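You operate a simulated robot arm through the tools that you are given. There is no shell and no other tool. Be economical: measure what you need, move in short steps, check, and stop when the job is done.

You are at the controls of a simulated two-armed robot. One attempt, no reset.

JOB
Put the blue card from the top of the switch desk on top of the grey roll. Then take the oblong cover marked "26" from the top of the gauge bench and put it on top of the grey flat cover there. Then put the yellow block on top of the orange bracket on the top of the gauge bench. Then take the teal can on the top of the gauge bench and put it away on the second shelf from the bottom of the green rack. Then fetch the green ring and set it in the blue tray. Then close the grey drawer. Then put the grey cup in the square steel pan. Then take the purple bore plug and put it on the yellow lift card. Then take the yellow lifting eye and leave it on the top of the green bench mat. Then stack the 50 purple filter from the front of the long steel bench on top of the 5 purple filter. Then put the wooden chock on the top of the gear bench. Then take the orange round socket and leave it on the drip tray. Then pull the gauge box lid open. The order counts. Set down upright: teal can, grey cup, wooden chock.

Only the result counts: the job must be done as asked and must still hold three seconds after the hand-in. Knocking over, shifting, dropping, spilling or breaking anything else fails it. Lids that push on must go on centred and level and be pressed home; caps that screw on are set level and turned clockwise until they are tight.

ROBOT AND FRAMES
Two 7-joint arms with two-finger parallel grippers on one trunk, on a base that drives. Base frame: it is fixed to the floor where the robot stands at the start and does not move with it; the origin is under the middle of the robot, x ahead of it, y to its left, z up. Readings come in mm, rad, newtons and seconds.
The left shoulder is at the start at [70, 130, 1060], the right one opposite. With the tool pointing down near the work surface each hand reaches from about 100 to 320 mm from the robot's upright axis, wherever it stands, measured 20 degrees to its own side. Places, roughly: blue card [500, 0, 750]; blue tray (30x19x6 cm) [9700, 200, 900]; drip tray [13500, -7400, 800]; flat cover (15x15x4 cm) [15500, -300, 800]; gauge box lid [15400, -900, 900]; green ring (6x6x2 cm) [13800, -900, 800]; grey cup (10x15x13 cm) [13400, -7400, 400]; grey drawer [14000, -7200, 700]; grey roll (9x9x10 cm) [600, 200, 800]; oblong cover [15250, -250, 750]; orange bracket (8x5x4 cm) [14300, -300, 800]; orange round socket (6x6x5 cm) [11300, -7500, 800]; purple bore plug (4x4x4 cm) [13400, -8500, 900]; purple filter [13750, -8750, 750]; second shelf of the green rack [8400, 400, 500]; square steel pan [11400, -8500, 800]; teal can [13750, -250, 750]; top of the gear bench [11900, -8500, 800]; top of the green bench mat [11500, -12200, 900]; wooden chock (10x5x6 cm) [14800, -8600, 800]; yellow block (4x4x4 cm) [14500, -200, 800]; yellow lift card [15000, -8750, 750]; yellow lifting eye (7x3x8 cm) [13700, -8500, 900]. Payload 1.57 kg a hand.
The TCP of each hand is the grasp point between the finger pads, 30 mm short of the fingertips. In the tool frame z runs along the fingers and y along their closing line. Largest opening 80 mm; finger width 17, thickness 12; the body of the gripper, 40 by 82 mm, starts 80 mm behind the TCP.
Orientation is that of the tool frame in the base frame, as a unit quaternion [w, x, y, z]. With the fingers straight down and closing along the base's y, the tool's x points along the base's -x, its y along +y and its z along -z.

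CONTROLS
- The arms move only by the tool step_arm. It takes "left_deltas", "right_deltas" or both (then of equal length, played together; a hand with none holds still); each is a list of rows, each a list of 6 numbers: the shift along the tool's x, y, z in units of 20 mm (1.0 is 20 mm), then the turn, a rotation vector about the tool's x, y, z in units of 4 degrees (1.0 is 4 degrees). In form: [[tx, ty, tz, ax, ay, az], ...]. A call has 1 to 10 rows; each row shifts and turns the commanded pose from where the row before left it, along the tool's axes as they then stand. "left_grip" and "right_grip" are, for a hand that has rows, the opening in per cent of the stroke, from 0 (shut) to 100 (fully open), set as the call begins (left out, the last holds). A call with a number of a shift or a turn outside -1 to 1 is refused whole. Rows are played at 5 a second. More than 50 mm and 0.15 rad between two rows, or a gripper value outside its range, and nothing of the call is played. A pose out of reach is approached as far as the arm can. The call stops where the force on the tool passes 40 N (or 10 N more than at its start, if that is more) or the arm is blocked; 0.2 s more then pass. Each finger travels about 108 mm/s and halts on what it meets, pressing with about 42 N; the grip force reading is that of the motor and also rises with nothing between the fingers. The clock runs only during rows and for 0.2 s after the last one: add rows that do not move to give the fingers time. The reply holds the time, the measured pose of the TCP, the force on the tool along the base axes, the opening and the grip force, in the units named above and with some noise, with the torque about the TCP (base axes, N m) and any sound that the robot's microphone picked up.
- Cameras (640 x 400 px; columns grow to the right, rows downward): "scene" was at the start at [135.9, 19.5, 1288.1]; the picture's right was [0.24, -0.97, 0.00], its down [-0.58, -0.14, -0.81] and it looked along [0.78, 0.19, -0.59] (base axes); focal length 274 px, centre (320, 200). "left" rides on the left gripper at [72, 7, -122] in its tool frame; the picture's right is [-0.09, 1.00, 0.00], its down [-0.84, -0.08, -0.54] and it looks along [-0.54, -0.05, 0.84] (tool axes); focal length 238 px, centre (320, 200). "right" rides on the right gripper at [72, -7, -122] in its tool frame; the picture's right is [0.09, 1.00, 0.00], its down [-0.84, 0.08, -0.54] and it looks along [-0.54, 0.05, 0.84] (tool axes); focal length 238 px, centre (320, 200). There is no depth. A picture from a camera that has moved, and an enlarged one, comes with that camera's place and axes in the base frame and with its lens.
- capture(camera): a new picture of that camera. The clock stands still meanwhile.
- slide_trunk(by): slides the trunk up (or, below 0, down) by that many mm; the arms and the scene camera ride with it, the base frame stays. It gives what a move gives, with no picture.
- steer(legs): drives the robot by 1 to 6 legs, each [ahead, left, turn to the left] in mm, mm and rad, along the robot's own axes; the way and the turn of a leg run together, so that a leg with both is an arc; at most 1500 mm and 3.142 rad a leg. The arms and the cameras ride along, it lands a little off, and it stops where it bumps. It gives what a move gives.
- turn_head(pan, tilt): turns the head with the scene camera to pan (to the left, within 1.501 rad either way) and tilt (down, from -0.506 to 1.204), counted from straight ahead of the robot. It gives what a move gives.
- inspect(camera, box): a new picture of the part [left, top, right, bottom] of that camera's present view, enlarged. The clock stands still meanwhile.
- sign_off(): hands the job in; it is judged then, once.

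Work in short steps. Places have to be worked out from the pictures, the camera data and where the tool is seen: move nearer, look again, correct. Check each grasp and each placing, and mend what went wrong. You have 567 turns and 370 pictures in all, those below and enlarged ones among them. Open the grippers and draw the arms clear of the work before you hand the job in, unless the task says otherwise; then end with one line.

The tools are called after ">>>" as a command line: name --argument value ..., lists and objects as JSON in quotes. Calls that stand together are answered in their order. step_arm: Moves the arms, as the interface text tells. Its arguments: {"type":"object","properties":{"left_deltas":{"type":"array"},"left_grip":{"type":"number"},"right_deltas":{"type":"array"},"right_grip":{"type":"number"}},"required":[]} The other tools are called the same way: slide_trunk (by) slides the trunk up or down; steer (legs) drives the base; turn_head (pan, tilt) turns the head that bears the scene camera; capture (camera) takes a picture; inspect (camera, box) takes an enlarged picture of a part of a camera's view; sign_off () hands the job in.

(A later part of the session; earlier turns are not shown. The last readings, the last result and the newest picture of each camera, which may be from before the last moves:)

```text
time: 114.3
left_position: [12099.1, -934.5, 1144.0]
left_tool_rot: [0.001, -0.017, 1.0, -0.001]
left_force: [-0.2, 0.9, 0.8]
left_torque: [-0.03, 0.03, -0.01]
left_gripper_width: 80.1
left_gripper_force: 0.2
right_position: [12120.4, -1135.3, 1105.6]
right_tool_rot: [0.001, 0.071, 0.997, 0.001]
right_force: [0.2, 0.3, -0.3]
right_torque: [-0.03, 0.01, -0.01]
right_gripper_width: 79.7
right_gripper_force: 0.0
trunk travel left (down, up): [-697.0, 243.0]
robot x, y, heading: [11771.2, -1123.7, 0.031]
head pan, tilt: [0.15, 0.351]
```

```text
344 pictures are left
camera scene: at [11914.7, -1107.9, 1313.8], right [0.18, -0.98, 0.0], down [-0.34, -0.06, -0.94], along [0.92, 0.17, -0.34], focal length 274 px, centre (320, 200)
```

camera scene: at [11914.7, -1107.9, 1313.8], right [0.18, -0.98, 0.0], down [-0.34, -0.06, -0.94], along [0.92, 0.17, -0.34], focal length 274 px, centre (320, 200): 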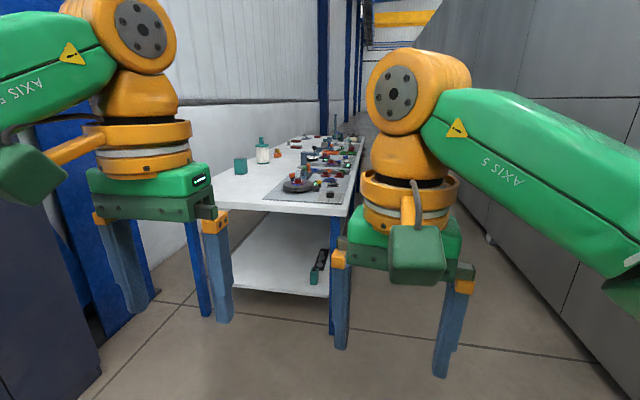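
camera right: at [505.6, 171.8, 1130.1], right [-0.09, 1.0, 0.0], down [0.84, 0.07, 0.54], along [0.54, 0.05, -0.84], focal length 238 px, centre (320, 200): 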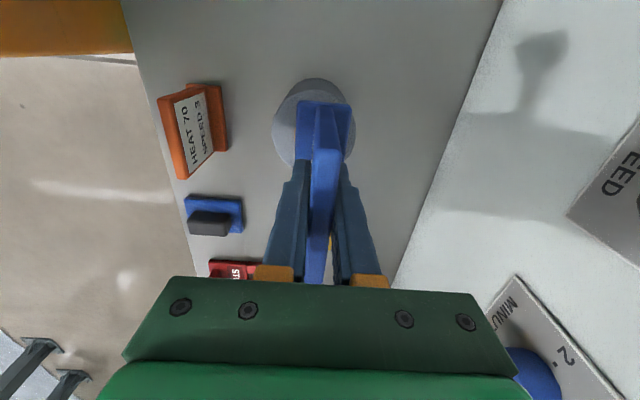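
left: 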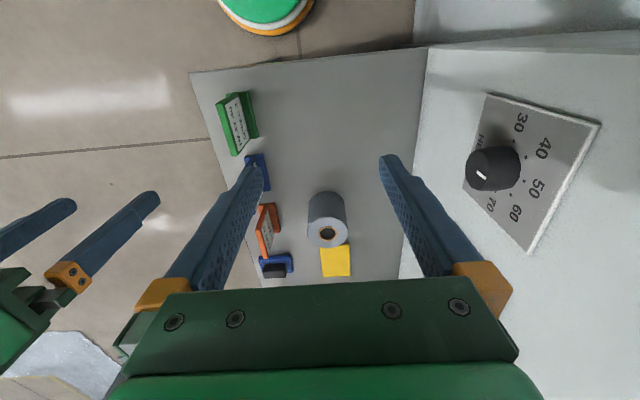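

I need to see the passage on the bench's left side; pan left.

>>> turn_head --pan 0.75 --tilt 0.35

>>> capture --camera "scene"

>>> turn_head --pan 0.3 --tilt 0.35

>>> inspect --camera "scene" --box '[200, 90, 480, 260]'

```text
time: 115.3
left_position: [12099.5, -935.3, 1143.8]
left_tool_rot: [0.001, -0.016, 1.0, -0.002]
left_force: [-0.4, -0.5, 0.8]
left_torque: [-0.01, 0.01, 0.05]
left_gripper_width: 80.0
left_gripper_force: 0.1
right_position: [12119.8, -1135.4, 1105.7]
right_tool_rot: [0.0, 0.071, 0.997, 0.001]
right_force: [-0.7, 0.2, 0.2]
right_torque: [0.03, -0.02, 0.02]
right_gripper_width: 80.0
right_gripper_force: 0.0
trunk travel left (down, up): [-697.0, 243.0]
robot x, y, heading: [11771.6, -1122.9, 0.03]
head pan, tilt: [0.75, 0.351]
```

```text
343 pictures are left
camera scene: at [11889.0, -1059.2, 1313.8], right [0.7, -0.71, 0.0], down [-0.24, -0.24, -0.94], along [0.67, 0.66, -0.34], focal length 274 px, centre (320, 200)
```

scene: 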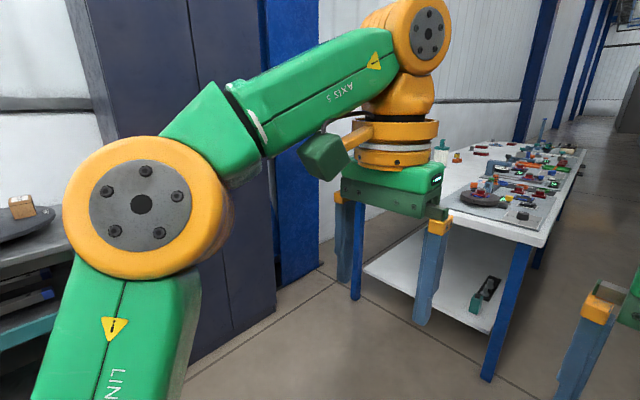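

```text
time: 116.2
left_position: [12099.9, -935.2, 1143.2]
left_tool_rot: [0.001, -0.016, 1.0, -0.001]
left_force: [0.8, 0.1, -0.1]
left_torque: [0.02, 0.02, -0.02]
left_gripper_width: 80.0
left_gripper_force: 0.0
right_position: [12119.0, -1134.8, 1105.4]
right_tool_rot: [0.0, 0.07, 0.998, 0.001]
right_force: [-0.5, 0.7, 1.0]
right_torque: [-0.01, -0.03, 0.02]
right_gripper_width: 79.7
right_gripper_force: 0.1
trunk travel left (down, up): [-697.0, 243.0]
robot x, y, heading: [11772.3, -1123.0, 0.031]
head pan, tilt: [0.3, 0.351]
```

```text
2.29 times, centred on (340, 175) of scene
camera zoom: at [11910.9, -1094.2, 1313.8], right [0.33, -0.94, 0.0], down [-0.32, -0.11, -0.94], along [0.89, 0.31, -0.34], focal length 627 px, centre (274, 257)
```

zoom: 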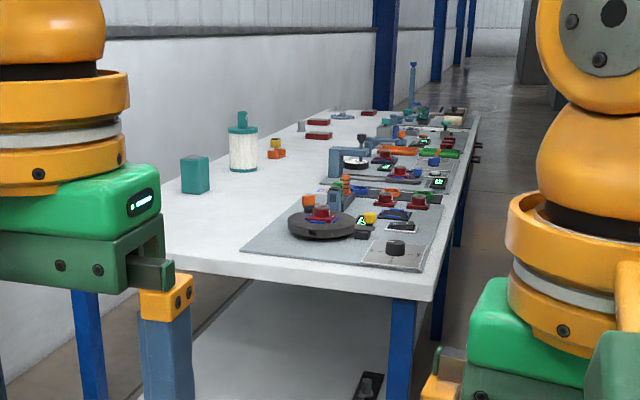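

The bench stands ~430 mm clear of a wall column. I will enter the left passage facing −y and strafe along +x. First go to x≈12850 and turn.

>>> steer --legs '[[650, 0, 0], [0, 0, -1.602], [0, 430, 0], [-700, 0, 0]]'

>>> turn_head --pan 1.4 --tilt 0.6

>>> capture --camera "scene"

```text
time: 129.5
left_position: [13052.3, -742.0, 1144.4]
left_tool_rot: [0.001, 0.71, 0.705, 0.0]
left_force: [0.2, -1.1, 0.3]
left_torque: [0.04, -0.02, 0.03]
left_gripper_width: 79.8
left_gripper_force: 0.1
right_position: [12851.2, -753.6, 1105.7]
right_tool_rot: [0.001, 0.769, 0.639, 0.001]
right_force: [1.1, 0.7, 0.0]
right_torque: [-0.01, 0.02, -0.02]
right_gripper_width: 79.9
right_gripper_force: 0.1
trunk travel left (down, up): [-697.0, 243.0]
robot x, y, heading: [12873.4, -405.5, -1.585]
head pan, tilt: [0.3, 0.351]
```

```text
time: 130.8
left_position: [13053.2, -741.0, 1143.9]
left_tool_rot: [0.0, 0.709, 0.705, -0.002]
left_force: [0.0, -0.2, 0.1]
left_torque: [0.01, 0.01, -0.01]
left_gripper_width: 80.0
left_gripper_force: 0.1
right_position: [12851.2, -753.4, 1105.8]
right_tool_rot: [0.0, 0.769, 0.64, 0.0]
right_force: [0.1, 0.7, 0.9]
right_torque: [0.02, 0.05, 0.05]
right_gripper_width: 80.0
right_gripper_force: 0.0
trunk travel left (down, up): [-697.0, 243.0]
robot x, y, heading: [12873.0, -403.9, -1.581]
head pan, tilt: [1.4, 0.6]
```

```text
341 pictures are left
camera scene: at [12962.9, -473.1, 1291.0], right [-0.18, -0.98, 0.0], down [-0.56, 0.1, -0.83], along [0.81, -0.15, -0.56], focal length 274 px, centre (320, 200)
```

scene: 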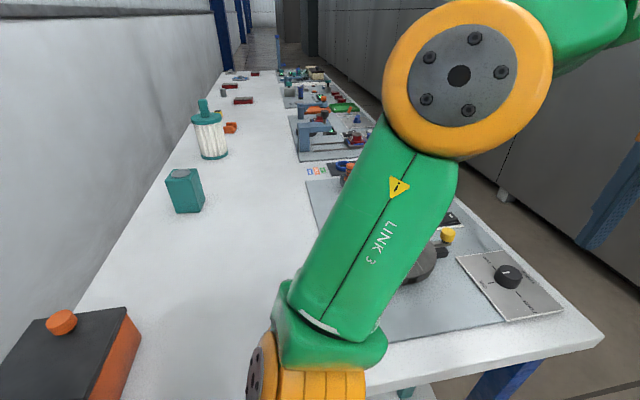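

Something orange/black appears at the left; I look more there.

>>> turn_head --pan 1.5 --tilt 1.1

>>> capture --camera "scene"

```text
time: 131.8
left_position: [13052.8, -741.0, 1143.1]
left_tool_rot: [-0.001, 0.709, 0.705, -0.001]
left_force: [0.4, -0.2, -0.2]
left_torque: [0.01, -0.04, -0.02]
left_gripper_width: 80.2
left_gripper_force: 0.1
right_position: [12852.4, -753.2, 1105.8]
right_tool_rot: [0.0, 0.769, 0.639, 0.001]
right_force: [0.2, 0.5, -0.7]
right_torque: [0.0, -0.01, 0.02]
right_gripper_width: 79.7
right_gripper_force: 0.0
trunk travel left (down, up): [-697.0, 243.0]
robot x, y, heading: [12874.8, -405.2, -1.576]
head pan, tilt: [1.499, 1.1]
```

```text
340 pictures are left
camera scene: at [12938.9, -462.3, 1252.4], right [-0.08, -1.0, 0.0], down [-0.89, 0.07, -0.45], along [0.45, -0.04, -0.89], focal length 274 px, centre (320, 200)
```

scene: 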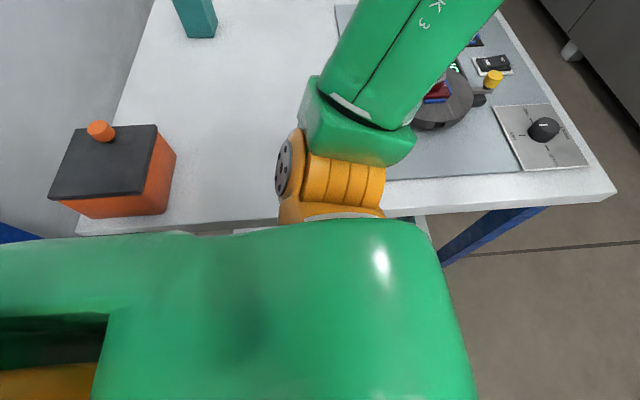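

It's an orange box standing on the bench corner. Raise the trunk for clearance and thread into the passage by small legs.

>>> slide_trunk --by 150

>>> steer --legs '[[-385, 25, 0], [-85, 30, 0], [-63, 40, 0]]'

>>> turn_head --pan 1.5 --tilt 0.6

>>> capture --camera "scene"

```text
time: 133.5
left_position: [13051.7, -740.4, 1292.9]
left_tool_rot: [-0.001, 0.71, 0.705, -0.001]
left_force: [-0.5, -0.1, 0.7]
left_torque: [-0.04, 0.03, 0.01]
left_gripper_width: 79.9
left_gripper_force: 0.1
right_position: [12850.8, -751.9, 1254.2]
right_tool_rot: [0.001, 0.769, 0.64, 0.0]
right_force: [-0.7, 1.2, 0.4]
right_torque: [0.01, -0.02, -0.02]
right_gripper_width: 79.7
right_gripper_force: 0.1
trunk travel left (down, up): [-847.0, 93.0]
robot x, y, heading: [12874.3, -406.5, -1.579]
head pan, tilt: [1.499, 1.1]
```

```text
time: 137.3
left_position: [13144.9, -227.2, 1291.9]
left_tool_rot: [-0.001, 0.711, 0.703, 0.004]
left_force: [-1.1, -0.6, -0.4]
left_torque: [0.05, -0.05, 0.0]
left_gripper_width: 80.3
left_gripper_force: 0.0
right_position: [12943.7, -237.4, 1252.2]
right_tool_rot: [-0.001, 0.77, 0.638, 0.005]
right_force: [0.3, -1.2, 0.5]
right_torque: [0.05, -0.01, 0.02]
right_gripper_width: 79.9
right_gripper_force: 0.0
trunk travel left (down, up): [-847.0, 93.0]
robot x, y, heading: [12975.4, 116.9, -1.585]
head pan, tilt: [1.499, 1.1]
```

```text
time: 138.2
left_position: [13150.9, -214.1, 1294.4]
left_tool_rot: [0.001, 0.71, 0.704, -0.001]
left_force: [-0.1, -0.2, -0.8]
left_torque: [-0.04, 0.01, 0.0]
left_gripper_width: 79.9
left_gripper_force: 0.0
right_position: [12950.6, -225.6, 1256.3]
right_tool_rot: [0.0, 0.77, 0.638, -0.001]
right_force: [0.4, -0.2, 0.2]
right_torque: [-0.03, 0.0, 0.0]
right_gripper_width: 80.2
right_gripper_force: 0.1
trunk travel left (down, up): [-847.0, 93.0]
robot x, y, heading: [12975.2, 117.8, -1.586]
head pan, tilt: [1.499, 0.6]
```

```text
339 pictures are left
camera scene: at [13064.6, 63.0, 1441.0], right [-0.08, -1.0, 0.0], down [-0.56, 0.05, -0.82], along [0.82, -0.07, -0.57], focal length 274 px, centre (320, 200)
```

scene: 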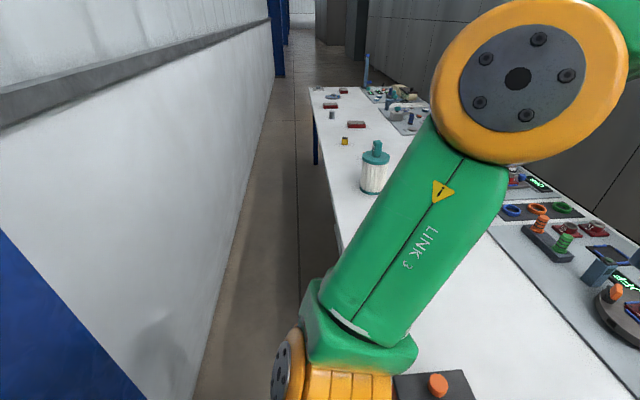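

Passage seen: wall y≈570, column front y≈317 at x≈13270, bench edge y≈−58. I strafe through at y≈125.

>>> steer --legs '[[-8, 0, 0.015], [0, 200, 0], [0, 300, 0]]'

```text
time: 139.1
left_position: [13155.1, -209.7, 1293.1]
left_tool_rot: [0.001, 0.706, 0.708, -0.001]
left_force: [0.0, -0.8, -0.1]
left_torque: [0.01, -0.01, -0.02]
left_gripper_width: 79.8
left_gripper_force: 0.1
right_position: [12954.2, -222.9, 1253.8]
right_tool_rot: [0.001, 0.766, 0.643, 0.0]
right_force: [0.1, -0.9, -0.2]
right_torque: [0.02, 0.0, 0.0]
right_gripper_width: 80.2
right_gripper_force: 0.2
trunk travel left (down, up): [-847.0, 93.0]
robot x, y, heading: [12973.0, 124.5, -1.569]
head pan, tilt: [1.499, 0.6]
stopped in leg 1: the robot was blocked; the commanded pose is now the measured one
```

Blocked at the rear; probe a pure strafe.

>>> steer --legs '[[6, 60, 0]]'

>>> steer --legs '[[0, 150, 0]]'

```text
time: 140.1
left_position: [13205.8, -213.2, 1295.1]
left_tool_rot: [0.003, 0.706, 0.708, 0.001]
left_force: [-1.5, 0.3, 0.4]
left_torque: [-0.07, -0.06, 0.0]
left_gripper_width: 80.0
left_gripper_force: 0.0
right_position: [13004.3, -227.1, 1256.2]
right_tool_rot: [0.004, 0.766, 0.643, 0.004]
right_force: [-1.2, 0.3, -0.2]
right_torque: [-0.04, -0.09, 0.0]
right_gripper_width: 80.2
right_gripper_force: 0.0
trunk travel left (down, up): [-847.0, 93.0]
robot x, y, heading: [13036.5, 119.9, -1.568]
head pan, tilt: [1.499, 0.6]
```

```text
time: 141.5
left_position: [13359.1, -213.2, 1294.0]
left_tool_rot: [0.002, 0.707, 0.707, 0.001]
left_force: [-0.6, -0.3, 0.3]
left_torque: [0.0, -0.04, 0.01]
left_gripper_width: 79.8
left_gripper_force: 0.2
right_position: [13158.7, -227.9, 1255.4]
right_tool_rot: [0.002, 0.766, 0.643, 0.002]
right_force: [0.4, -0.6, 0.0]
right_torque: [0.01, -0.02, -0.01]
right_gripper_width: 80.2
right_gripper_force: 0.1
trunk travel left (down, up): [-847.0, 93.0]
robot x, y, heading: [13182.9, 120.8, -1.573]
head pan, tilt: [1.499, 0.6]
```

It passes. Continue along the passage to x≈15350.

>>> steer --legs '[[0, 500, 0], [0, 1000, 0]]'

>>> turn_head --pan 0.4 --tilt 0.8

>>> capture --camera "scene"

```text
time: 149.2
left_position: [14869.5, -222.1, 1292.4]
left_tool_rot: [0.0, 0.706, 0.708, 0.0]
left_force: [0.3, 0.4, -0.2]
left_torque: [0.0, -0.01, -0.01]
left_gripper_width: 80.2
left_gripper_force: 0.1
right_position: [14668.8, -235.6, 1254.5]
right_tool_rot: [0.0, 0.765, 0.644, 0.001]
right_force: [-0.4, 0.4, 0.3]
right_torque: [0.0, -0.02, -0.02]
right_gripper_width: 79.9
right_gripper_force: 0.0
trunk travel left (down, up): [-847.0, 93.0]
robot x, y, heading: [14689.5, 110.3, -1.569]
head pan, tilt: [1.499, 0.6]
```

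```text
time: 150.5
left_position: [14869.3, -221.4, 1293.8]
left_tool_rot: [0.0, 0.706, 0.708, -0.001]
left_force: [0.4, 0.6, -0.4]
left_torque: [-0.02, 0.0, -0.03]
left_gripper_width: 80.0
left_gripper_force: 0.1
right_position: [14670.0, -236.8, 1256.2]
right_tool_rot: [0.001, 0.766, 0.643, 0.001]
right_force: [0.3, -0.6, 0.1]
right_torque: [-0.01, 0.01, 0.01]
right_gripper_width: 79.8
right_gripper_force: 0.1
trunk travel left (down, up): [-847.0, 93.0]
robot x, y, heading: [14689.3, 114.2, -1.57]
head pan, tilt: [0.4, 0.799]
```

```text
338 pictures are left
camera scene: at [14722.5, -14.2, 1424.1], right [-0.92, -0.39, 0.0], down [-0.28, 0.66, -0.7], along [0.27, -0.64, -0.72], focal length 274 px, centre (320, 200)
```

scene: 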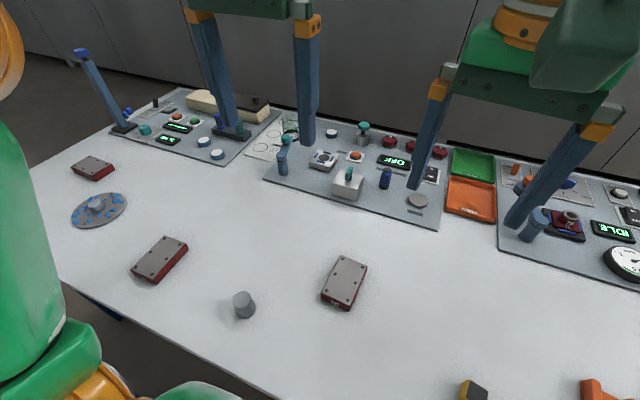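

Three oblong covers and a round grey flat cover appear; zoom on them.

>>> inspect --camera "scene" --box '[50, 140, 210, 300]'

>>> inspect --camera "scene" --box '[220, 240, 380, 340]'

```text
2.50 times, centred on (130, 220) of scene
camera zoom: at [14722.5, -14.2, 1424.1], right [-0.92, -0.39, 0.0], down [-0.28, 0.66, -0.7], along [0.27, -0.64, -0.72], focal length 686 px, centre (795, 150)
```

zoom: 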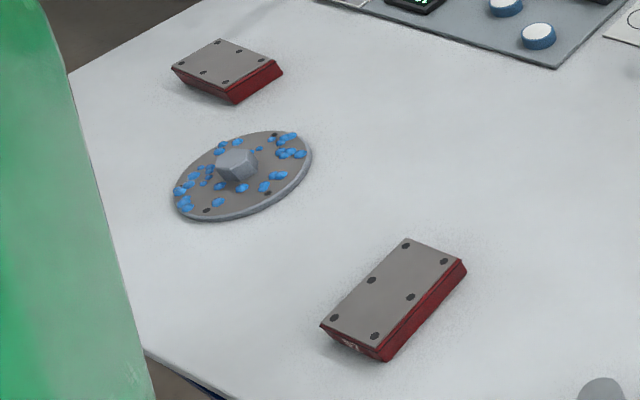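

```text
4.00 times, centred on (300, 290) of scene
camera zoom: at [14722.5, -14.2, 1424.1], right [-0.92, -0.39, 0.0], down [-0.28, 0.66, -0.7], along [0.27, -0.64, -0.72], focal length 1097 px, centre (400, -160)
```

zoom: 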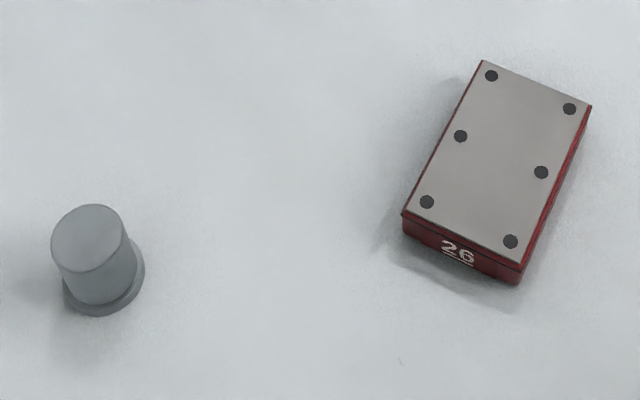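

The one near x=14790 seems to read "26", but the listed place is [15250,−250]; I go there to read labels.

>>> steer --legs '[[0, 480, 0]]'

>>> turn_head --pan 0.0 --tilt 1.0

>>> capture --camera "scene"

```text
time: 153.5
left_position: [15360.6, -223.8, 1294.1]
left_tool_rot: [0.001, 0.708, 0.706, 0.0]
left_force: [0.1, 0.1, 0.3]
left_torque: [0.01, -0.01, 0.02]
left_gripper_width: 80.0
left_gripper_force: 0.2
right_position: [15160.0, -235.9, 1255.7]
right_tool_rot: [0.001, 0.767, 0.641, 0.001]
right_force: [1.0, -0.1, -0.5]
right_torque: [-0.02, -0.02, -0.03]
right_gripper_width: 80.0
right_gripper_force: 0.0
trunk travel left (down, up): [-847.0, 93.0]
robot x, y, heading: [15186.3, 113.0, -1.579]
head pan, tilt: [0.4, 0.799]
```

```text
time: 154.3
left_position: [15363.9, -224.0, 1294.0]
left_tool_rot: [0.001, 0.708, 0.706, -0.001]
left_force: [-0.7, -0.1, -0.2]
left_torque: [0.01, 0.01, -0.01]
left_gripper_width: 79.9
left_gripper_force: 0.0
right_position: [15163.5, -235.9, 1256.2]
right_tool_rot: [0.0, 0.768, 0.641, 0.001]
right_force: [0.4, -0.6, -1.0]
right_torque: [0.01, 0.01, 0.03]
right_gripper_width: 79.8
right_gripper_force: 0.2
trunk travel left (down, up): [-847.0, 93.0]
robot x, y, heading: [15185.6, 111.9, -1.575]
head pan, tilt: [0.0, 1.0]
```

```text
335 pictures are left
camera scene: at [15186.4, -10.3, 1409.0], right [-1.0, 0.0, 0.0], down [0.0, 0.84, -0.54], along [0.0, -0.54, -0.84], focal length 274 px, centre (320, 200)
```

scene: 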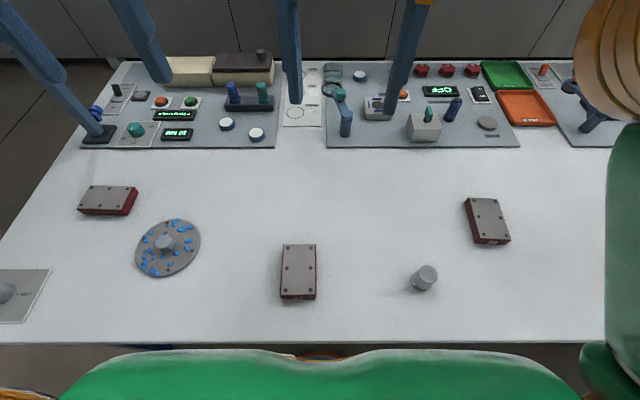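

>>> inspect --camera "scene" --box '[260, 230, 340, 310]'

>>> inspect --camera "scene" --box '[450, 180, 530, 260]'

>>> inspect --camera "scene" --box '[60, 170, 220, 290]'

```text
5.00 times, centred on (300, 270) of scene
camera zoom: at [15186.4, -10.3, 1409.0], right [-1.0, 0.0, 0.0], down [0.0, 0.84, -0.54], along [0.0, -0.54, -0.84], focal length 1371 px, centre (420, -150)
```

zoom: 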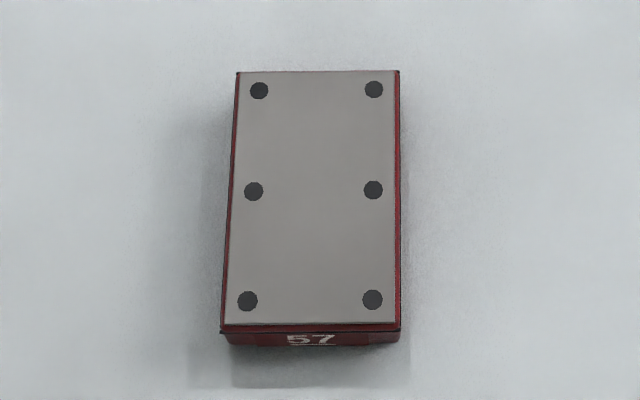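

```text
5.00 times, centred on (490, 220) of scene
camera zoom: at [15186.4, -10.3, 1409.0], right [-1.0, 0.0, 0.0], down [0.0, 0.84, -0.54], along [0.0, -0.54, -0.84], focal length 1371 px, centre (-530, 100)
```

zoom: 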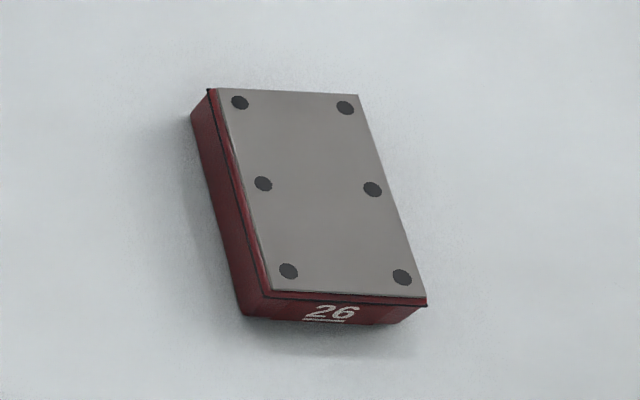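

```text
3.33 times, centred on (140, 230) of scene
camera zoom: at [15186.4, -10.3, 1409.0], right [-1.0, 0.0, 0.0], down [0.0, 0.84, -0.54], along [0.0, -0.54, -0.84], focal length 914 px, centre (920, 100)
```

zoom: 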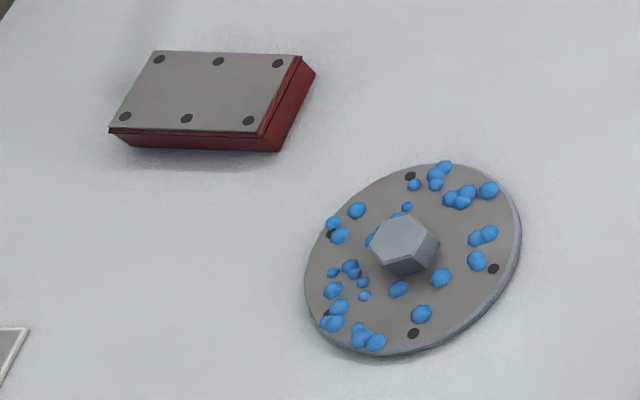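

Covers: the middle reads 57; the "26" cover is at ≈[14780,−330], top z≈832, 73×110 mm, almost aligned; flat cover ≈[15543,−263]. I drive back to align the left arm with the "26" cover and lower the trunk.

>>> steer --legs '[[0, -580, 0.006], [30, 0, 0]]'

>>> slide_trunk --by -150

>>> step_arm --left_deltas '[[0, 0, 1, 0, 0, 0], [0, 0, 1, 0, 0, 0], [-0.5, 0, 1, 0, 0, 0], [-0.5, 0, 1, 0, 0, 0], [0, 0, 1, 0, 0, 0]]'

>>> capture --camera "left"

```text
time: 158.0
left_position: [14794.3, -245.9, 1295.4]
left_tool_rot: [0.003, 0.705, 0.709, -0.003]
left_force: [0.2, 0.7, -0.5]
left_torque: [-0.05, 0.01, -0.01]
left_gripper_width: 80.1
left_gripper_force: 0.0
right_position: [14593.5, -258.8, 1257.6]
right_tool_rot: [0.003, 0.766, 0.643, -0.001]
right_force: [-0.3, 1.4, 0.1]
right_torque: [-0.06, 0.01, 0.0]
right_gripper_width: 79.9
right_gripper_force: 0.1
trunk travel left (down, up): [-847.0, 93.0]
robot x, y, heading: [14614.8, 80.8, -1.568]
head pan, tilt: [0.0, 1.0]
```

```text
time: 159.8
left_position: [14793.4, -252.3, 1143.9]
left_tool_rot: [0.001, 0.706, 0.709, 0.0]
left_force: [-0.6, -0.2, -1.0]
left_torque: [0.03, 0.02, -0.01]
left_gripper_width: 79.9
left_gripper_force: 0.1
right_position: [14594.3, -267.1, 1106.2]
right_tool_rot: [0.0, 0.766, 0.643, 0.001]
right_force: [0.6, -0.2, -0.1]
right_torque: [-0.03, -0.05, -0.02]
right_gripper_width: 79.6
right_gripper_force: 0.1
trunk travel left (down, up): [-697.0, 243.0]
robot x, y, heading: [14616.4, 79.0, -1.567]
head pan, tilt: [0.0, 1.0]
```

```text
time: 161.0
left_position: [14795.3, -272.4, 1043.8]
left_tool_rot: [0.0, 0.706, 0.709, -0.001]
left_force: [-0.1, -0.3, 0.8]
left_torque: [0.0, 0.01, -0.05]
left_gripper_width: 80.3
left_gripper_force: 0.0
right_position: [14593.8, -266.7, 1105.2]
right_tool_rot: [0.0, 0.765, 0.644, 0.001]
right_force: [0.1, -0.1, 0.1]
right_torque: [-0.03, -0.01, -0.01]
right_gripper_width: 80.0
right_gripper_force: 0.0
trunk travel left (down, up): [-697.0, 243.0]
robot x, y, heading: [14613.7, 78.7, -1.567]
head pan, tilt: [0.0, 1.0]
```

```text
331 pictures are left
camera left: at [14803.3, -200.1, 1165.0], right [1.0, -0.09, 0.0], down [-0.07, -0.84, 0.54], along [-0.05, -0.54, -0.84], focal length 238 px, centre (320, 200)
```

left: 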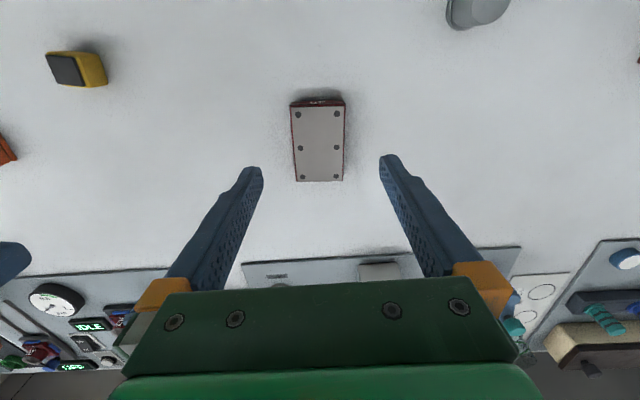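

Cover "26" centre ≈[14790,−322], long axis tilted 3.6°. Turn +4°, shift and go down to z≈920.

>>> step_arm --left_deltas '[[-1, -0.26, 0, 0, 0, 1], [-1, 0, 1, 0, 0, 0], [-0.5, -0.1, 1, 0, 0, 0], [0, 0, 1, 0, 0, 0], [0, 0, 1, 0, 0, 0], [0, 0, 1, 0, 0, 0], [0, 0, 1, 0, 0, 0]]' --left_grip 100

>>> capture --camera "left"

```text
time: 162.6
left_position: [14787.4, -321.2, 922.4]
left_tool_rot: [0.0, 0.73, 0.683, -0.002]
left_force: [-0.5, -0.7, -0.2]
left_torque: [-0.01, 0.01, -0.01]
left_gripper_width: 80.1
left_gripper_force: 0.1
right_position: [14593.0, -266.3, 1104.5]
right_tool_rot: [0.001, 0.766, 0.643, 0.001]
right_force: [-1.1, 0.4, 0.8]
right_torque: [0.0, -0.01, 0.02]
right_gripper_width: 79.9
right_gripper_force: 0.0
trunk travel left (down, up): [-697.0, 243.0]
robot x, y, heading: [14616.8, 80.0, -1.566]
head pan, tilt: [0.0, 1.0]
```

```text
330 pictures are left
camera left: at [14798.8, -249.0, 1043.8], right [0.99, -0.16, 0.0], down [-0.13, -0.83, 0.54], along [-0.09, -0.54, -0.84], focal length 238 px, centre (320, 200)
```

left: 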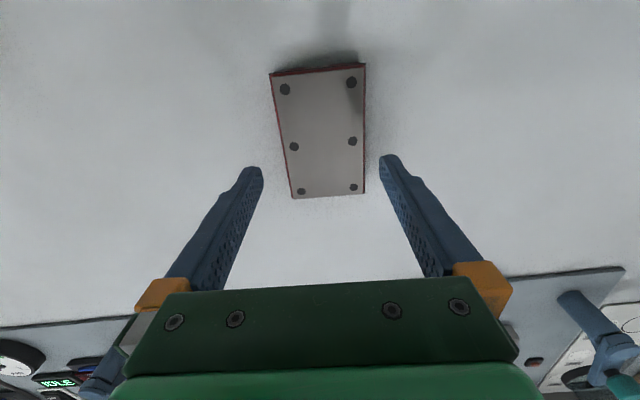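

Small correction, go down to tips just above the cover and check.

>>> step_arm --left_deltas '[[-0.09, 0.08, 1, 0, 0, 0], [0, 0, 1, 0, 0, 0], [0, 0, 0.2, 0, 0, 0], [0, 0, 0, 0, 0, 0]]'

>>> capture --camera "left"

```text
time: 163.6
left_position: [14787.4, -324.2, 879.7]
left_tool_rot: [0.0, 0.73, 0.683, 0.0]
left_force: [0.7, -0.4, 0.0]
left_torque: [0.0, -0.01, 0.0]
left_gripper_width: 80.0
left_gripper_force: 0.1
right_position: [14592.5, -266.5, 1106.4]
right_tool_rot: [0.001, 0.765, 0.644, 0.0]
right_force: [0.6, -0.1, 0.6]
right_torque: [0.01, 0.01, 0.0]
right_gripper_width: 80.1
right_gripper_force: 0.0
trunk travel left (down, up): [-697.0, 243.0]
robot x, y, heading: [14616.1, 83.2, -1.573]
head pan, tilt: [0.0, 1.0]
```

```text
329 pictures are left
camera left: at [14799.3, -251.8, 1001.2], right [0.99, -0.16, 0.0], down [-0.13, -0.83, 0.54], along [-0.09, -0.54, -0.84], focal length 238 px, centre (320, 200)
```

left: 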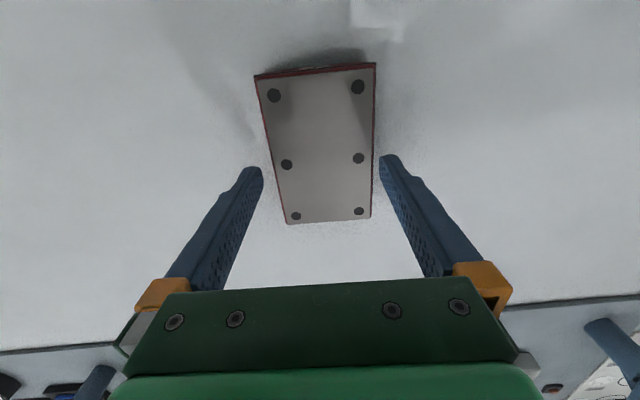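

Tight fit; I enlarge to measure the gaps.

>>> inspect --camera "left" --box '[240, 120, 400, 220]'

```text
4.00 times, centred on (320, 170) of left
camera zoom: at [14799.3, -251.8, 1001.2], right [0.99, -0.16, 0.0], down [-0.13, -0.83, 0.54], along [-0.09, -0.54, -0.84], focal length 953 px, centre (320, 320)
```

zoom: 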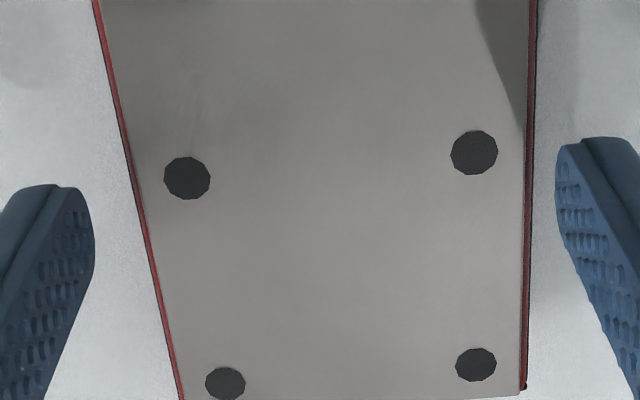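

Offset is ≈2 mm along tool y. Correct and descend to z≈840.

>>> step_arm --left_deltas '[[0, 0.11, 0, 0, 0, 0], [0, 0, 0, 0, 0, 0], [0, 0, 0.6, 0, 0, 0], [0, 0, 0.5, 0, 0, 0]]'

>>> inspect --camera "left" --box '[240, 120, 400, 220]'

```text
time: 164.6
left_position: [14788.8, -322.6, 860.1]
left_tool_rot: [0.001, 0.73, 0.683, 0.0]
left_force: [0.9, -0.4, 0.2]
left_torque: [-0.02, 0.01, 0.0]
left_gripper_width: 80.1
left_gripper_force: 0.1
right_position: [14593.0, -265.5, 1105.9]
right_tool_rot: [0.0, 0.766, 0.643, 0.0]
right_force: [-0.1, -0.3, 0.4]
right_torque: [0.02, 0.0, -0.03]
right_gripper_width: 79.9
right_gripper_force: 0.1
trunk travel left (down, up): [-697.0, 243.0]
robot x, y, heading: [14613.6, 84.2, -1.565]
head pan, tilt: [0.0, 1.0]
```

```text
4.00 times, centred on (320, 170) of left
camera zoom: at [14801.3, -251.5, 980.7], right [0.99, -0.16, 0.0], down [-0.13, -0.83, 0.54], along [-0.09, -0.54, -0.84], focal length 953 px, centre (320, 320)
```

zoom: 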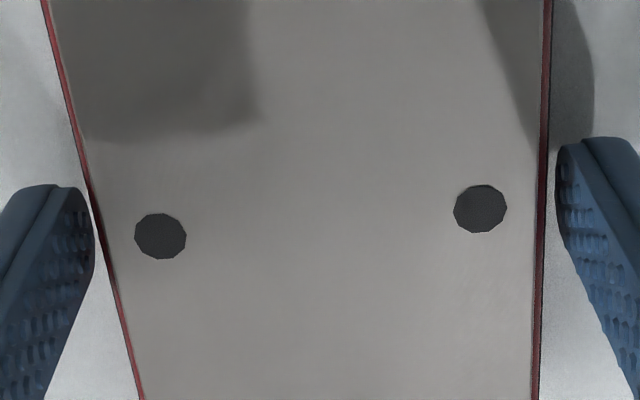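

Gaps ≈0.8 and 2.3 mm; shift 0.8 mm toward −y tool and descend.

>>> step_arm --left_deltas '[[0, -0.04, 0, 0, 0, 0], [0, 0, 0, 0, 0, 0], [0, 0, 0.5, 0, 0, 0], [0, 0, 0.5, 0, 0, 0]]'

>>> inspect --camera "left" --box '[240, 120, 400, 220]'

```text
time: 165.5
left_position: [14789.0, -323.2, 849.8]
left_tool_rot: [0.008, 0.73, 0.683, -0.008]
left_force: [2.1, 9.0, 16.7]
left_torque: [0.45, 0.14, -0.22]
left_gripper_width: 80.2
left_gripper_force: 0.1
right_position: [14593.9, -261.3, 1107.5]
right_tool_rot: [0.003, 0.765, 0.644, -0.002]
right_force: [0.6, 0.1, 0.2]
right_torque: [0.06, -0.03, 0.06]
right_gripper_width: 79.8
right_gripper_force: 0.1
trunk travel left (down, up): [-697.0, 243.0]
robot x, y, heading: [14618.9, 79.6, -1.567]
head pan, tilt: [0.0, 1.0]
stopped in row 4 (left hand): the force on the tool passed its limit at 52 N (the readings are from after the stop); the commanded pose is now the measured one
```

```text
4.00 times, centred on (320, 170) of left
camera zoom: at [14801.0, -248.5, 970.2], right [0.99, -0.16, 0.0], down [-0.13, -0.82, 0.56], along [-0.09, -0.55, -0.83], focal length 953 px, centre (320, 320)
```

zoom: 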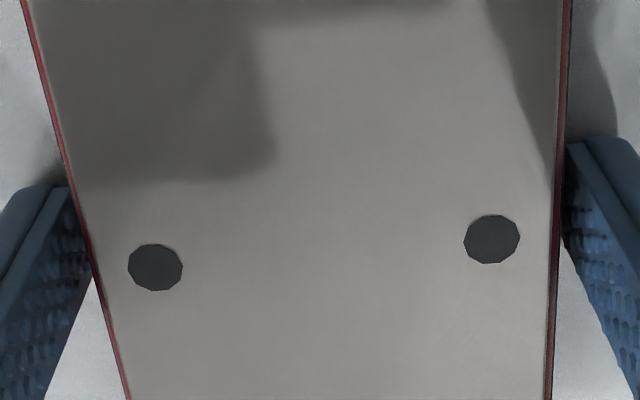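

Fingertips are beside the cover's edges now. Ease and close to see what it holds.

>>> step_arm --left_deltas '[[0, 0, -0.05, 0, 0, 0], [0, 0, 0, 0, 0, 0]]'

>>> step_arm --left_deltas '[[0, 0, 0, 0, 0, 0], [0, 0, 0, 0, 0, 0]]' --left_grip 50

>>> capture --camera "left"

>>> capture --camera "scene"

```text
time: 166.1
left_position: [14788.6, -323.5, 850.1]
left_tool_rot: [0.008, 0.73, 0.683, -0.01]
left_force: [4.4, 6.1, 22.2]
left_torque: [0.37, 0.09, -0.47]
left_gripper_width: 79.8
left_gripper_force: 0.1
right_position: [14594.9, -260.4, 1106.7]
right_tool_rot: [0.004, 0.765, 0.644, -0.002]
right_force: [0.2, -0.5, 0.2]
right_torque: [-0.02, -0.01, 0.04]
right_gripper_width: 80.0
right_gripper_force: 0.1
trunk travel left (down, up): [-697.0, 243.0]
robot x, y, heading: [14612.3, 84.0, -1.562]
head pan, tilt: [0.0, 1.0]
```

```text
time: 166.7
left_position: [14788.3, -323.4, 849.9]
left_tool_rot: [0.008, 0.73, 0.683, -0.01]
left_force: [4.6, 2.7, 25.5]
left_torque: [-0.22, 0.2, 0.17]
left_gripper_width: 71.5
left_gripper_force: 42.7
right_position: [14593.5, -260.4, 1108.2]
right_tool_rot: [0.004, 0.765, 0.644, -0.002]
right_force: [0.3, -0.5, 0.8]
right_torque: [-0.01, 0.02, -0.02]
right_gripper_width: 79.6
right_gripper_force: 0.0
trunk travel left (down, up): [-697.0, 243.0]
robot x, y, heading: [14615.2, 79.5, -1.57]
head pan, tilt: [0.0, 1.0]
```

```text
325 pictures are left
camera left: at [14800.5, -248.6, 970.0], right [0.99, -0.16, 0.0], down [-0.13, -0.82, 0.56], along [-0.09, -0.56, -0.83], focal length 238 px, centre (320, 200)
```

left: 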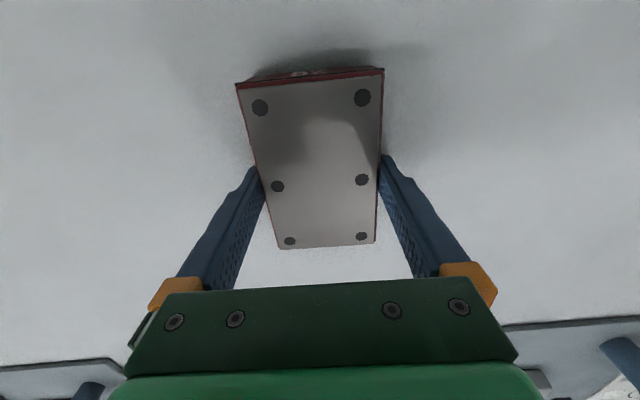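

```text
324 pictures are left
camera scene: at [14614.7, -33.2, 1259.8], right [-1.0, 0.0, 0.0], down [0.0, 0.84, -0.55], along [0.0, -0.55, -0.84], focal length 274 px, centre (320, 200)
```

scene: 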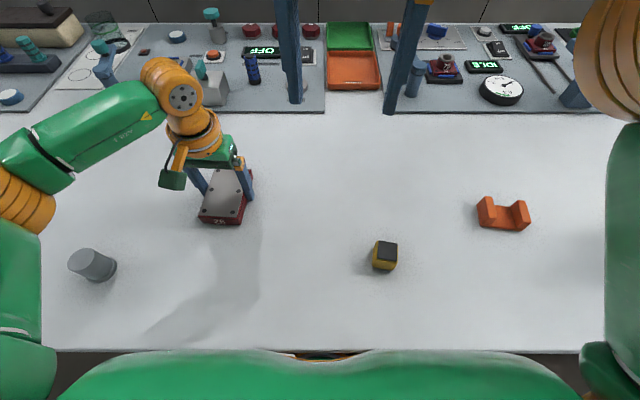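

Held at 71.5 mm wide (the bench top is ≈820). Grip firmly and lift.

>>> step_arm --left_deltas '[[0, 0, -0.1, 0, 0, 0], [0, 0, -1, 0, 0, 0], [0, 0, -1, 0, 0, 0], [0, 0, -1, 0, 0, 0], [0, 0, -1, 0, 0, 0], [0.5, 0, -1, 0, 0, 0], [0.5, 0, -0.5, 0, 0, 0]]' --left_grip 0

>>> capture --camera "left"

```text
time: 168.3
left_position: [14791.3, -306.7, 958.9]
left_tool_rot: [0.006, 0.73, 0.683, -0.006]
left_force: [0.2, 0.0, 0.1]
left_torque: [-0.01, -0.02, 0.0]
left_gripper_width: 0.0
left_gripper_force: 21.0
right_position: [14593.7, -266.6, 1105.4]
right_tool_rot: [0.001, 0.765, 0.644, 0.0]
right_force: [-0.1, 0.8, 1.1]
right_torque: [0.01, -0.02, 0.02]
right_gripper_width: 80.0
right_gripper_force: 0.0
trunk travel left (down, up): [-697.0, 243.0]
robot x, y, heading: [14615.1, 76.9, -1.566]
head pan, tilt: [0.0, 1.0]
```

```text
323 pictures are left
camera left: at [14803.2, -232.8, 1079.6], right [0.99, -0.16, 0.0], down [-0.13, -0.82, 0.56], along [-0.09, -0.55, -0.83], focal length 238 px, centre (320, 200)
```

left: 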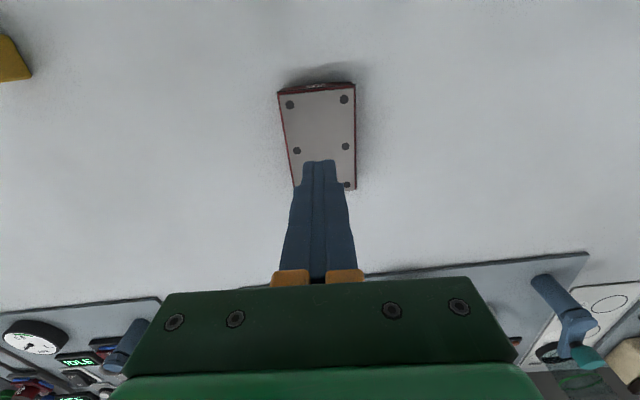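

It slipped out on lifting. Look at the cover's side shape and where it lies now.

>>> inspect --camera "scene" --box '[180, 140, 280, 240]'

>>> step_arm --left_deltas '[[1, 0, -1, 0, 0, 0], [1, 0, -1, 0, 0, 0], [1, 0, 0, 0, 0, 0], [1, 0, 0, 0, 0, 0]]' --left_grip 100

>>> capture --camera "left"

```text
4.00 times, centred on (230, 190) of scene
camera zoom: at [14615.5, -40.0, 1259.0], right [-1.0, 0.0, 0.0], down [0.0, 0.84, -0.54], along [0.0, -0.54, -0.84], focal length 1097 px, centre (680, 240)
```

zoom: 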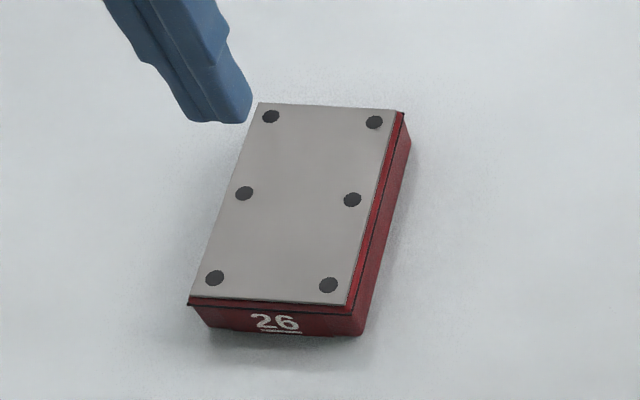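

```text
time: 169.3
left_position: [14797.6, -225.1, 997.0]
left_tool_rot: [0.005, 0.73, 0.683, -0.007]
left_force: [-0.2, 0.6, 1.0]
left_torque: [0.0, 0.01, -0.03]
left_gripper_width: 80.0
left_gripper_force: 0.1
right_position: [14593.4, -265.1, 1105.0]
right_tool_rot: [0.002, 0.765, 0.644, 0.001]
right_force: [0.4, 0.3, 0.2]
right_torque: [0.06, 0.02, 0.01]
right_gripper_width: 80.1
right_gripper_force: 0.1
trunk travel left (down, up): [-697.0, 243.0]
robot x, y, heading: [14611.6, 84.1, -1.568]
head pan, tilt: [0.0, 1.0]
```

```text
321 pictures are left
camera left: at [14809.2, -151.1, 1118.0], right [0.99, -0.16, 0.0], down [-0.13, -0.82, 0.56], along [-0.09, -0.55, -0.83], focal length 238 px, centre (320, 200)
```

left: 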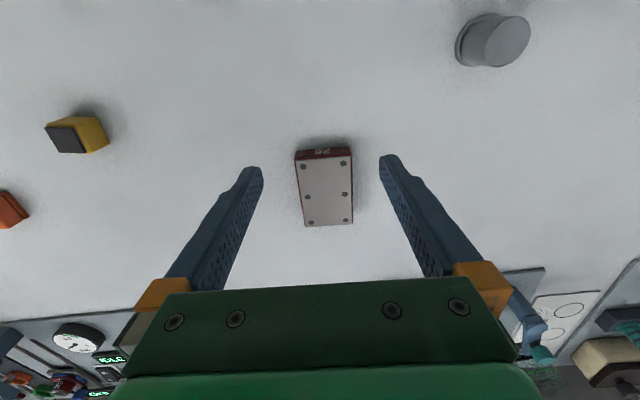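

The cover lies as before (centre ≈[14790,−323]); it has an overhanging rim. I'll retry: level the tool, approach the table more gently and lift slowly.

>>> step_arm --left_deltas '[[-1, 0, 1, 0, 0.24, 0], [-1, -0.05, 1, 0, 0, 0], [-1, 0, 1, 0, 0, 0], [-1, 0, 1, 0, 0, 0], [-0.93, 0, 1, 0, 0, 0], [0, 0, 0.7, 0, 0, 0], [0, 0, 0, 0, 0, 0]]'

>>> inspect --camera "left" --box '[240, 120, 400, 220]'

```text
time: 170.9
left_position: [14789.4, -322.7, 883.8]
left_tool_rot: [-0.001, 0.73, 0.684, 0.0]
left_force: [0.6, -0.2, -0.9]
left_torque: [0.0, 0.0, -0.01]
left_gripper_width: 80.0
left_gripper_force: 0.1
right_position: [14594.6, -266.9, 1105.2]
right_tool_rot: [0.001, 0.765, 0.644, 0.0]
right_force: [-0.5, -0.5, -0.4]
right_torque: [-0.03, -0.02, -0.05]
right_gripper_width: 80.1
right_gripper_force: 0.0
trunk travel left (down, up): [-697.0, 243.0]
robot x, y, heading: [14613.8, 79.6, -1.57]
head pan, tilt: [0.0, 1.0]
```

```text
4.00 times, centred on (320, 170) of left
camera zoom: at [14800.7, -251.2, 1005.7], right [0.99, -0.16, 0.0], down [-0.13, -0.83, 0.54], along [-0.09, -0.54, -0.84], focal length 953 px, centre (320, 320)
```

zoom: 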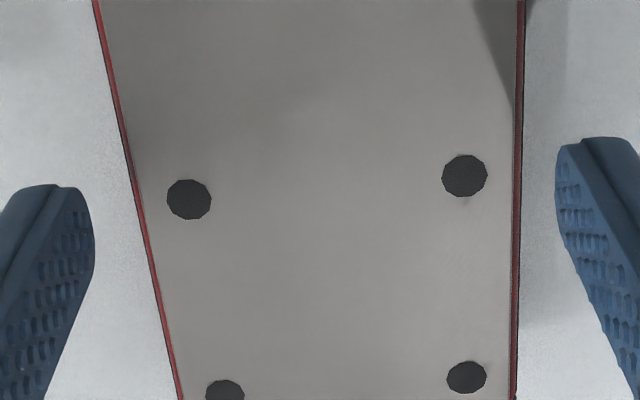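

Shift 1 mm, descend, touching gently.

>>> step_arm --left_deltas '[[0, 0.05, 0.5, 0, 0, 0], [0, 0, 0.5, 0, 0, 0], [0, 0, 0.4, 0, 0, 0], [0, 0, 0.1, 0, 0, 0], [0, 0, 0, 0, 0, 0]]'

>>> step_arm --left_deltas '[[0, 0, 0.1, 0, 0, 0], [0, 0, 0.1, 0, 0, 0], [0, 0, 0, 0, 0, 0]]'

>>> step_arm --left_deltas '[[0, 0, 0.1, 0, 0, 0], [0, 0, 0.1, 0, 0, 0], [0, 0, 0, 0, 0, 0]]'

```text
time: 172.1
left_position: [14790.0, -323.2, 854.4]
left_tool_rot: [-0.001, 0.73, 0.683, -0.001]
left_force: [0.4, -0.3, 0.2]
left_torque: [0.03, 0.0, 0.01]
left_gripper_width: 80.0
left_gripper_force: 0.1
right_position: [14593.9, -266.4, 1105.4]
right_tool_rot: [0.001, 0.765, 0.644, 0.001]
right_force: [0.2, 0.4, 0.8]
right_torque: [0.03, 0.02, 0.0]
right_gripper_width: 80.0
right_gripper_force: 0.0
trunk travel left (down, up): [-697.0, 243.0]
robot x, y, heading: [14611.4, 82.6, -1.564]
head pan, tilt: [0.0, 1.0]
```

```text
time: 172.9
left_position: [14788.3, -324.8, 850.0]
left_tool_rot: [-0.001, 0.73, 0.683, 0.0]
left_force: [0.7, -0.5, 1.1]
left_torque: [-0.05, -0.08, -0.03]
left_gripper_width: 80.1
left_gripper_force: 0.1
right_position: [14592.3, -266.7, 1105.9]
right_tool_rot: [0.001, 0.765, 0.644, 0.001]
right_force: [-0.4, 0.3, 0.8]
right_torque: [0.01, 0.01, 0.01]
right_gripper_width: 80.0
right_gripper_force: 0.2
trunk travel left (down, up): [-697.0, 243.0]
robot x, y, heading: [14613.7, 81.6, -1.567]
head pan, tilt: [0.0, 1.0]
```

```text
time: 173.6
left_position: [14788.9, -323.2, 849.6]
left_tool_rot: [0.004, 0.73, 0.683, -0.006]
left_force: [3.3, 1.5, 16.3]
left_torque: [0.13, -0.26, -0.25]
left_gripper_width: 79.9
left_gripper_force: 0.1
right_position: [14593.4, -262.4, 1107.0]
right_tool_rot: [0.004, 0.765, 0.644, -0.001]
right_force: [0.2, 0.1, -0.1]
right_torque: [-0.01, 0.03, -0.01]
right_gripper_width: 79.9
right_gripper_force: 0.2
trunk travel left (down, up): [-697.0, 243.0]
robot x, y, heading: [14613.4, 80.1, -1.566]
head pan, tilt: [0.0, 1.0]
stopped in row 3 (left hand): the force on the tool passed its limit at 42 N (the readings are from after the stop); the commanded pose is now the measured one
```

Table contact at TCP 850. Raise 2 mm, close fully, check.

>>> step_arm --left_deltas '[[0, 0, -0.1, 0, 0, 0], [0, 0, -0.05, 0, 0, 0], [0, 0, 0, 0, 0, 0]]'

>>> step_arm --left_deltas '[[0, 0, 0, 0, 0, 0], [0, 0, 0, 0, 0, 0], [0, 0, 0, 0, 0, 0], [0, 0, 0, 0, 0, 0]]' --left_grip 0

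>>> step_arm --left_deltas '[[0, 0, -0.2, 0, 0, 0], [0, 0, -0.2, 0, 0, 0], [0, 0, -0.2, 0, 0, 0]]'

>>> capture --camera "left"

>>> inspect --camera "scene" --box '[160, 120, 280, 240]'

```text
time: 174.4
left_position: [14788.7, -326.0, 850.6]
left_tool_rot: [0.002, 0.73, 0.683, -0.004]
left_force: [-0.2, 0.3, -0.9]
left_torque: [0.01, 0.0, -0.02]
left_gripper_width: 80.0
left_gripper_force: 0.0
right_position: [14593.4, -267.0, 1105.8]
right_tool_rot: [0.001, 0.765, 0.645, 0.001]
right_force: [0.0, -1.1, 0.3]
right_torque: [-0.02, 0.0, 0.0]
right_gripper_width: 80.0
right_gripper_force: 0.1
trunk travel left (down, up): [-697.0, 243.0]
robot x, y, heading: [14613.5, 81.1, -1.567]
head pan, tilt: [0.0, 1.0]
```

```text
time: 175.4
left_position: [14788.8, -325.5, 851.0]
left_tool_rot: [0.003, 0.73, 0.683, -0.003]
left_force: [0.9, 0.7, 0.5]
left_torque: [-0.01, -0.15, -0.09]
left_gripper_width: 71.4
left_gripper_force: 42.0
right_position: [14593.8, -266.3, 1106.4]
right_tool_rot: [0.001, 0.765, 0.645, 0.0]
right_force: [0.1, -0.6, -0.3]
right_torque: [-0.01, -0.04, -0.01]
right_gripper_width: 80.2
right_gripper_force: 0.1
trunk travel left (down, up): [-697.0, 243.0]
robot x, y, heading: [14613.0, 80.5, -1.567]
head pan, tilt: [0.0, 1.0]
```

```text
time: 176.2
left_position: [14789.0, -328.2, 861.8]
left_tool_rot: [0.002, 0.73, 0.684, -0.003]
left_force: [-0.5, 0.6, -6.5]
left_torque: [-0.01, -0.01, -0.02]
left_gripper_width: 71.4
left_gripper_force: 41.9
right_position: [14593.9, -266.8, 1105.0]
right_tool_rot: [0.0, 0.765, 0.644, 0.0]
right_force: [0.0, -0.3, 0.4]
right_torque: [-0.01, 0.0, 0.02]
right_gripper_width: 79.9
right_gripper_force: 0.1
trunk travel left (down, up): [-697.0, 243.0]
robot x, y, heading: [14614.4, 82.4, -1.567]
head pan, tilt: [0.0, 1.0]
```

```text
319 pictures are left
camera left: at [14801.6, -255.3, 983.7], right [0.99, -0.16, 0.0], down [-0.13, -0.83, 0.55], along [-0.09, -0.54, -0.84], focal length 238 px, centre (320, 200)
```

left: 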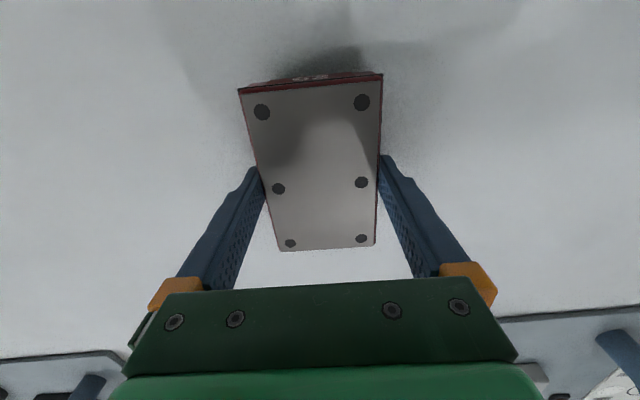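

```text
3.33 times, centred on (220, 180) of scene
camera zoom: at [14616.1, -41.7, 1258.8], right [-1.0, 0.0, 0.0], down [0.0, 0.84, -0.54], along [0.0, -0.54, -0.84], focal length 914 px, centre (653, 267)
```

zoom: 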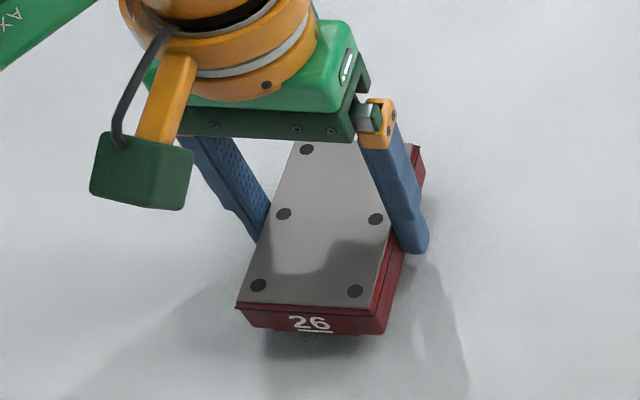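

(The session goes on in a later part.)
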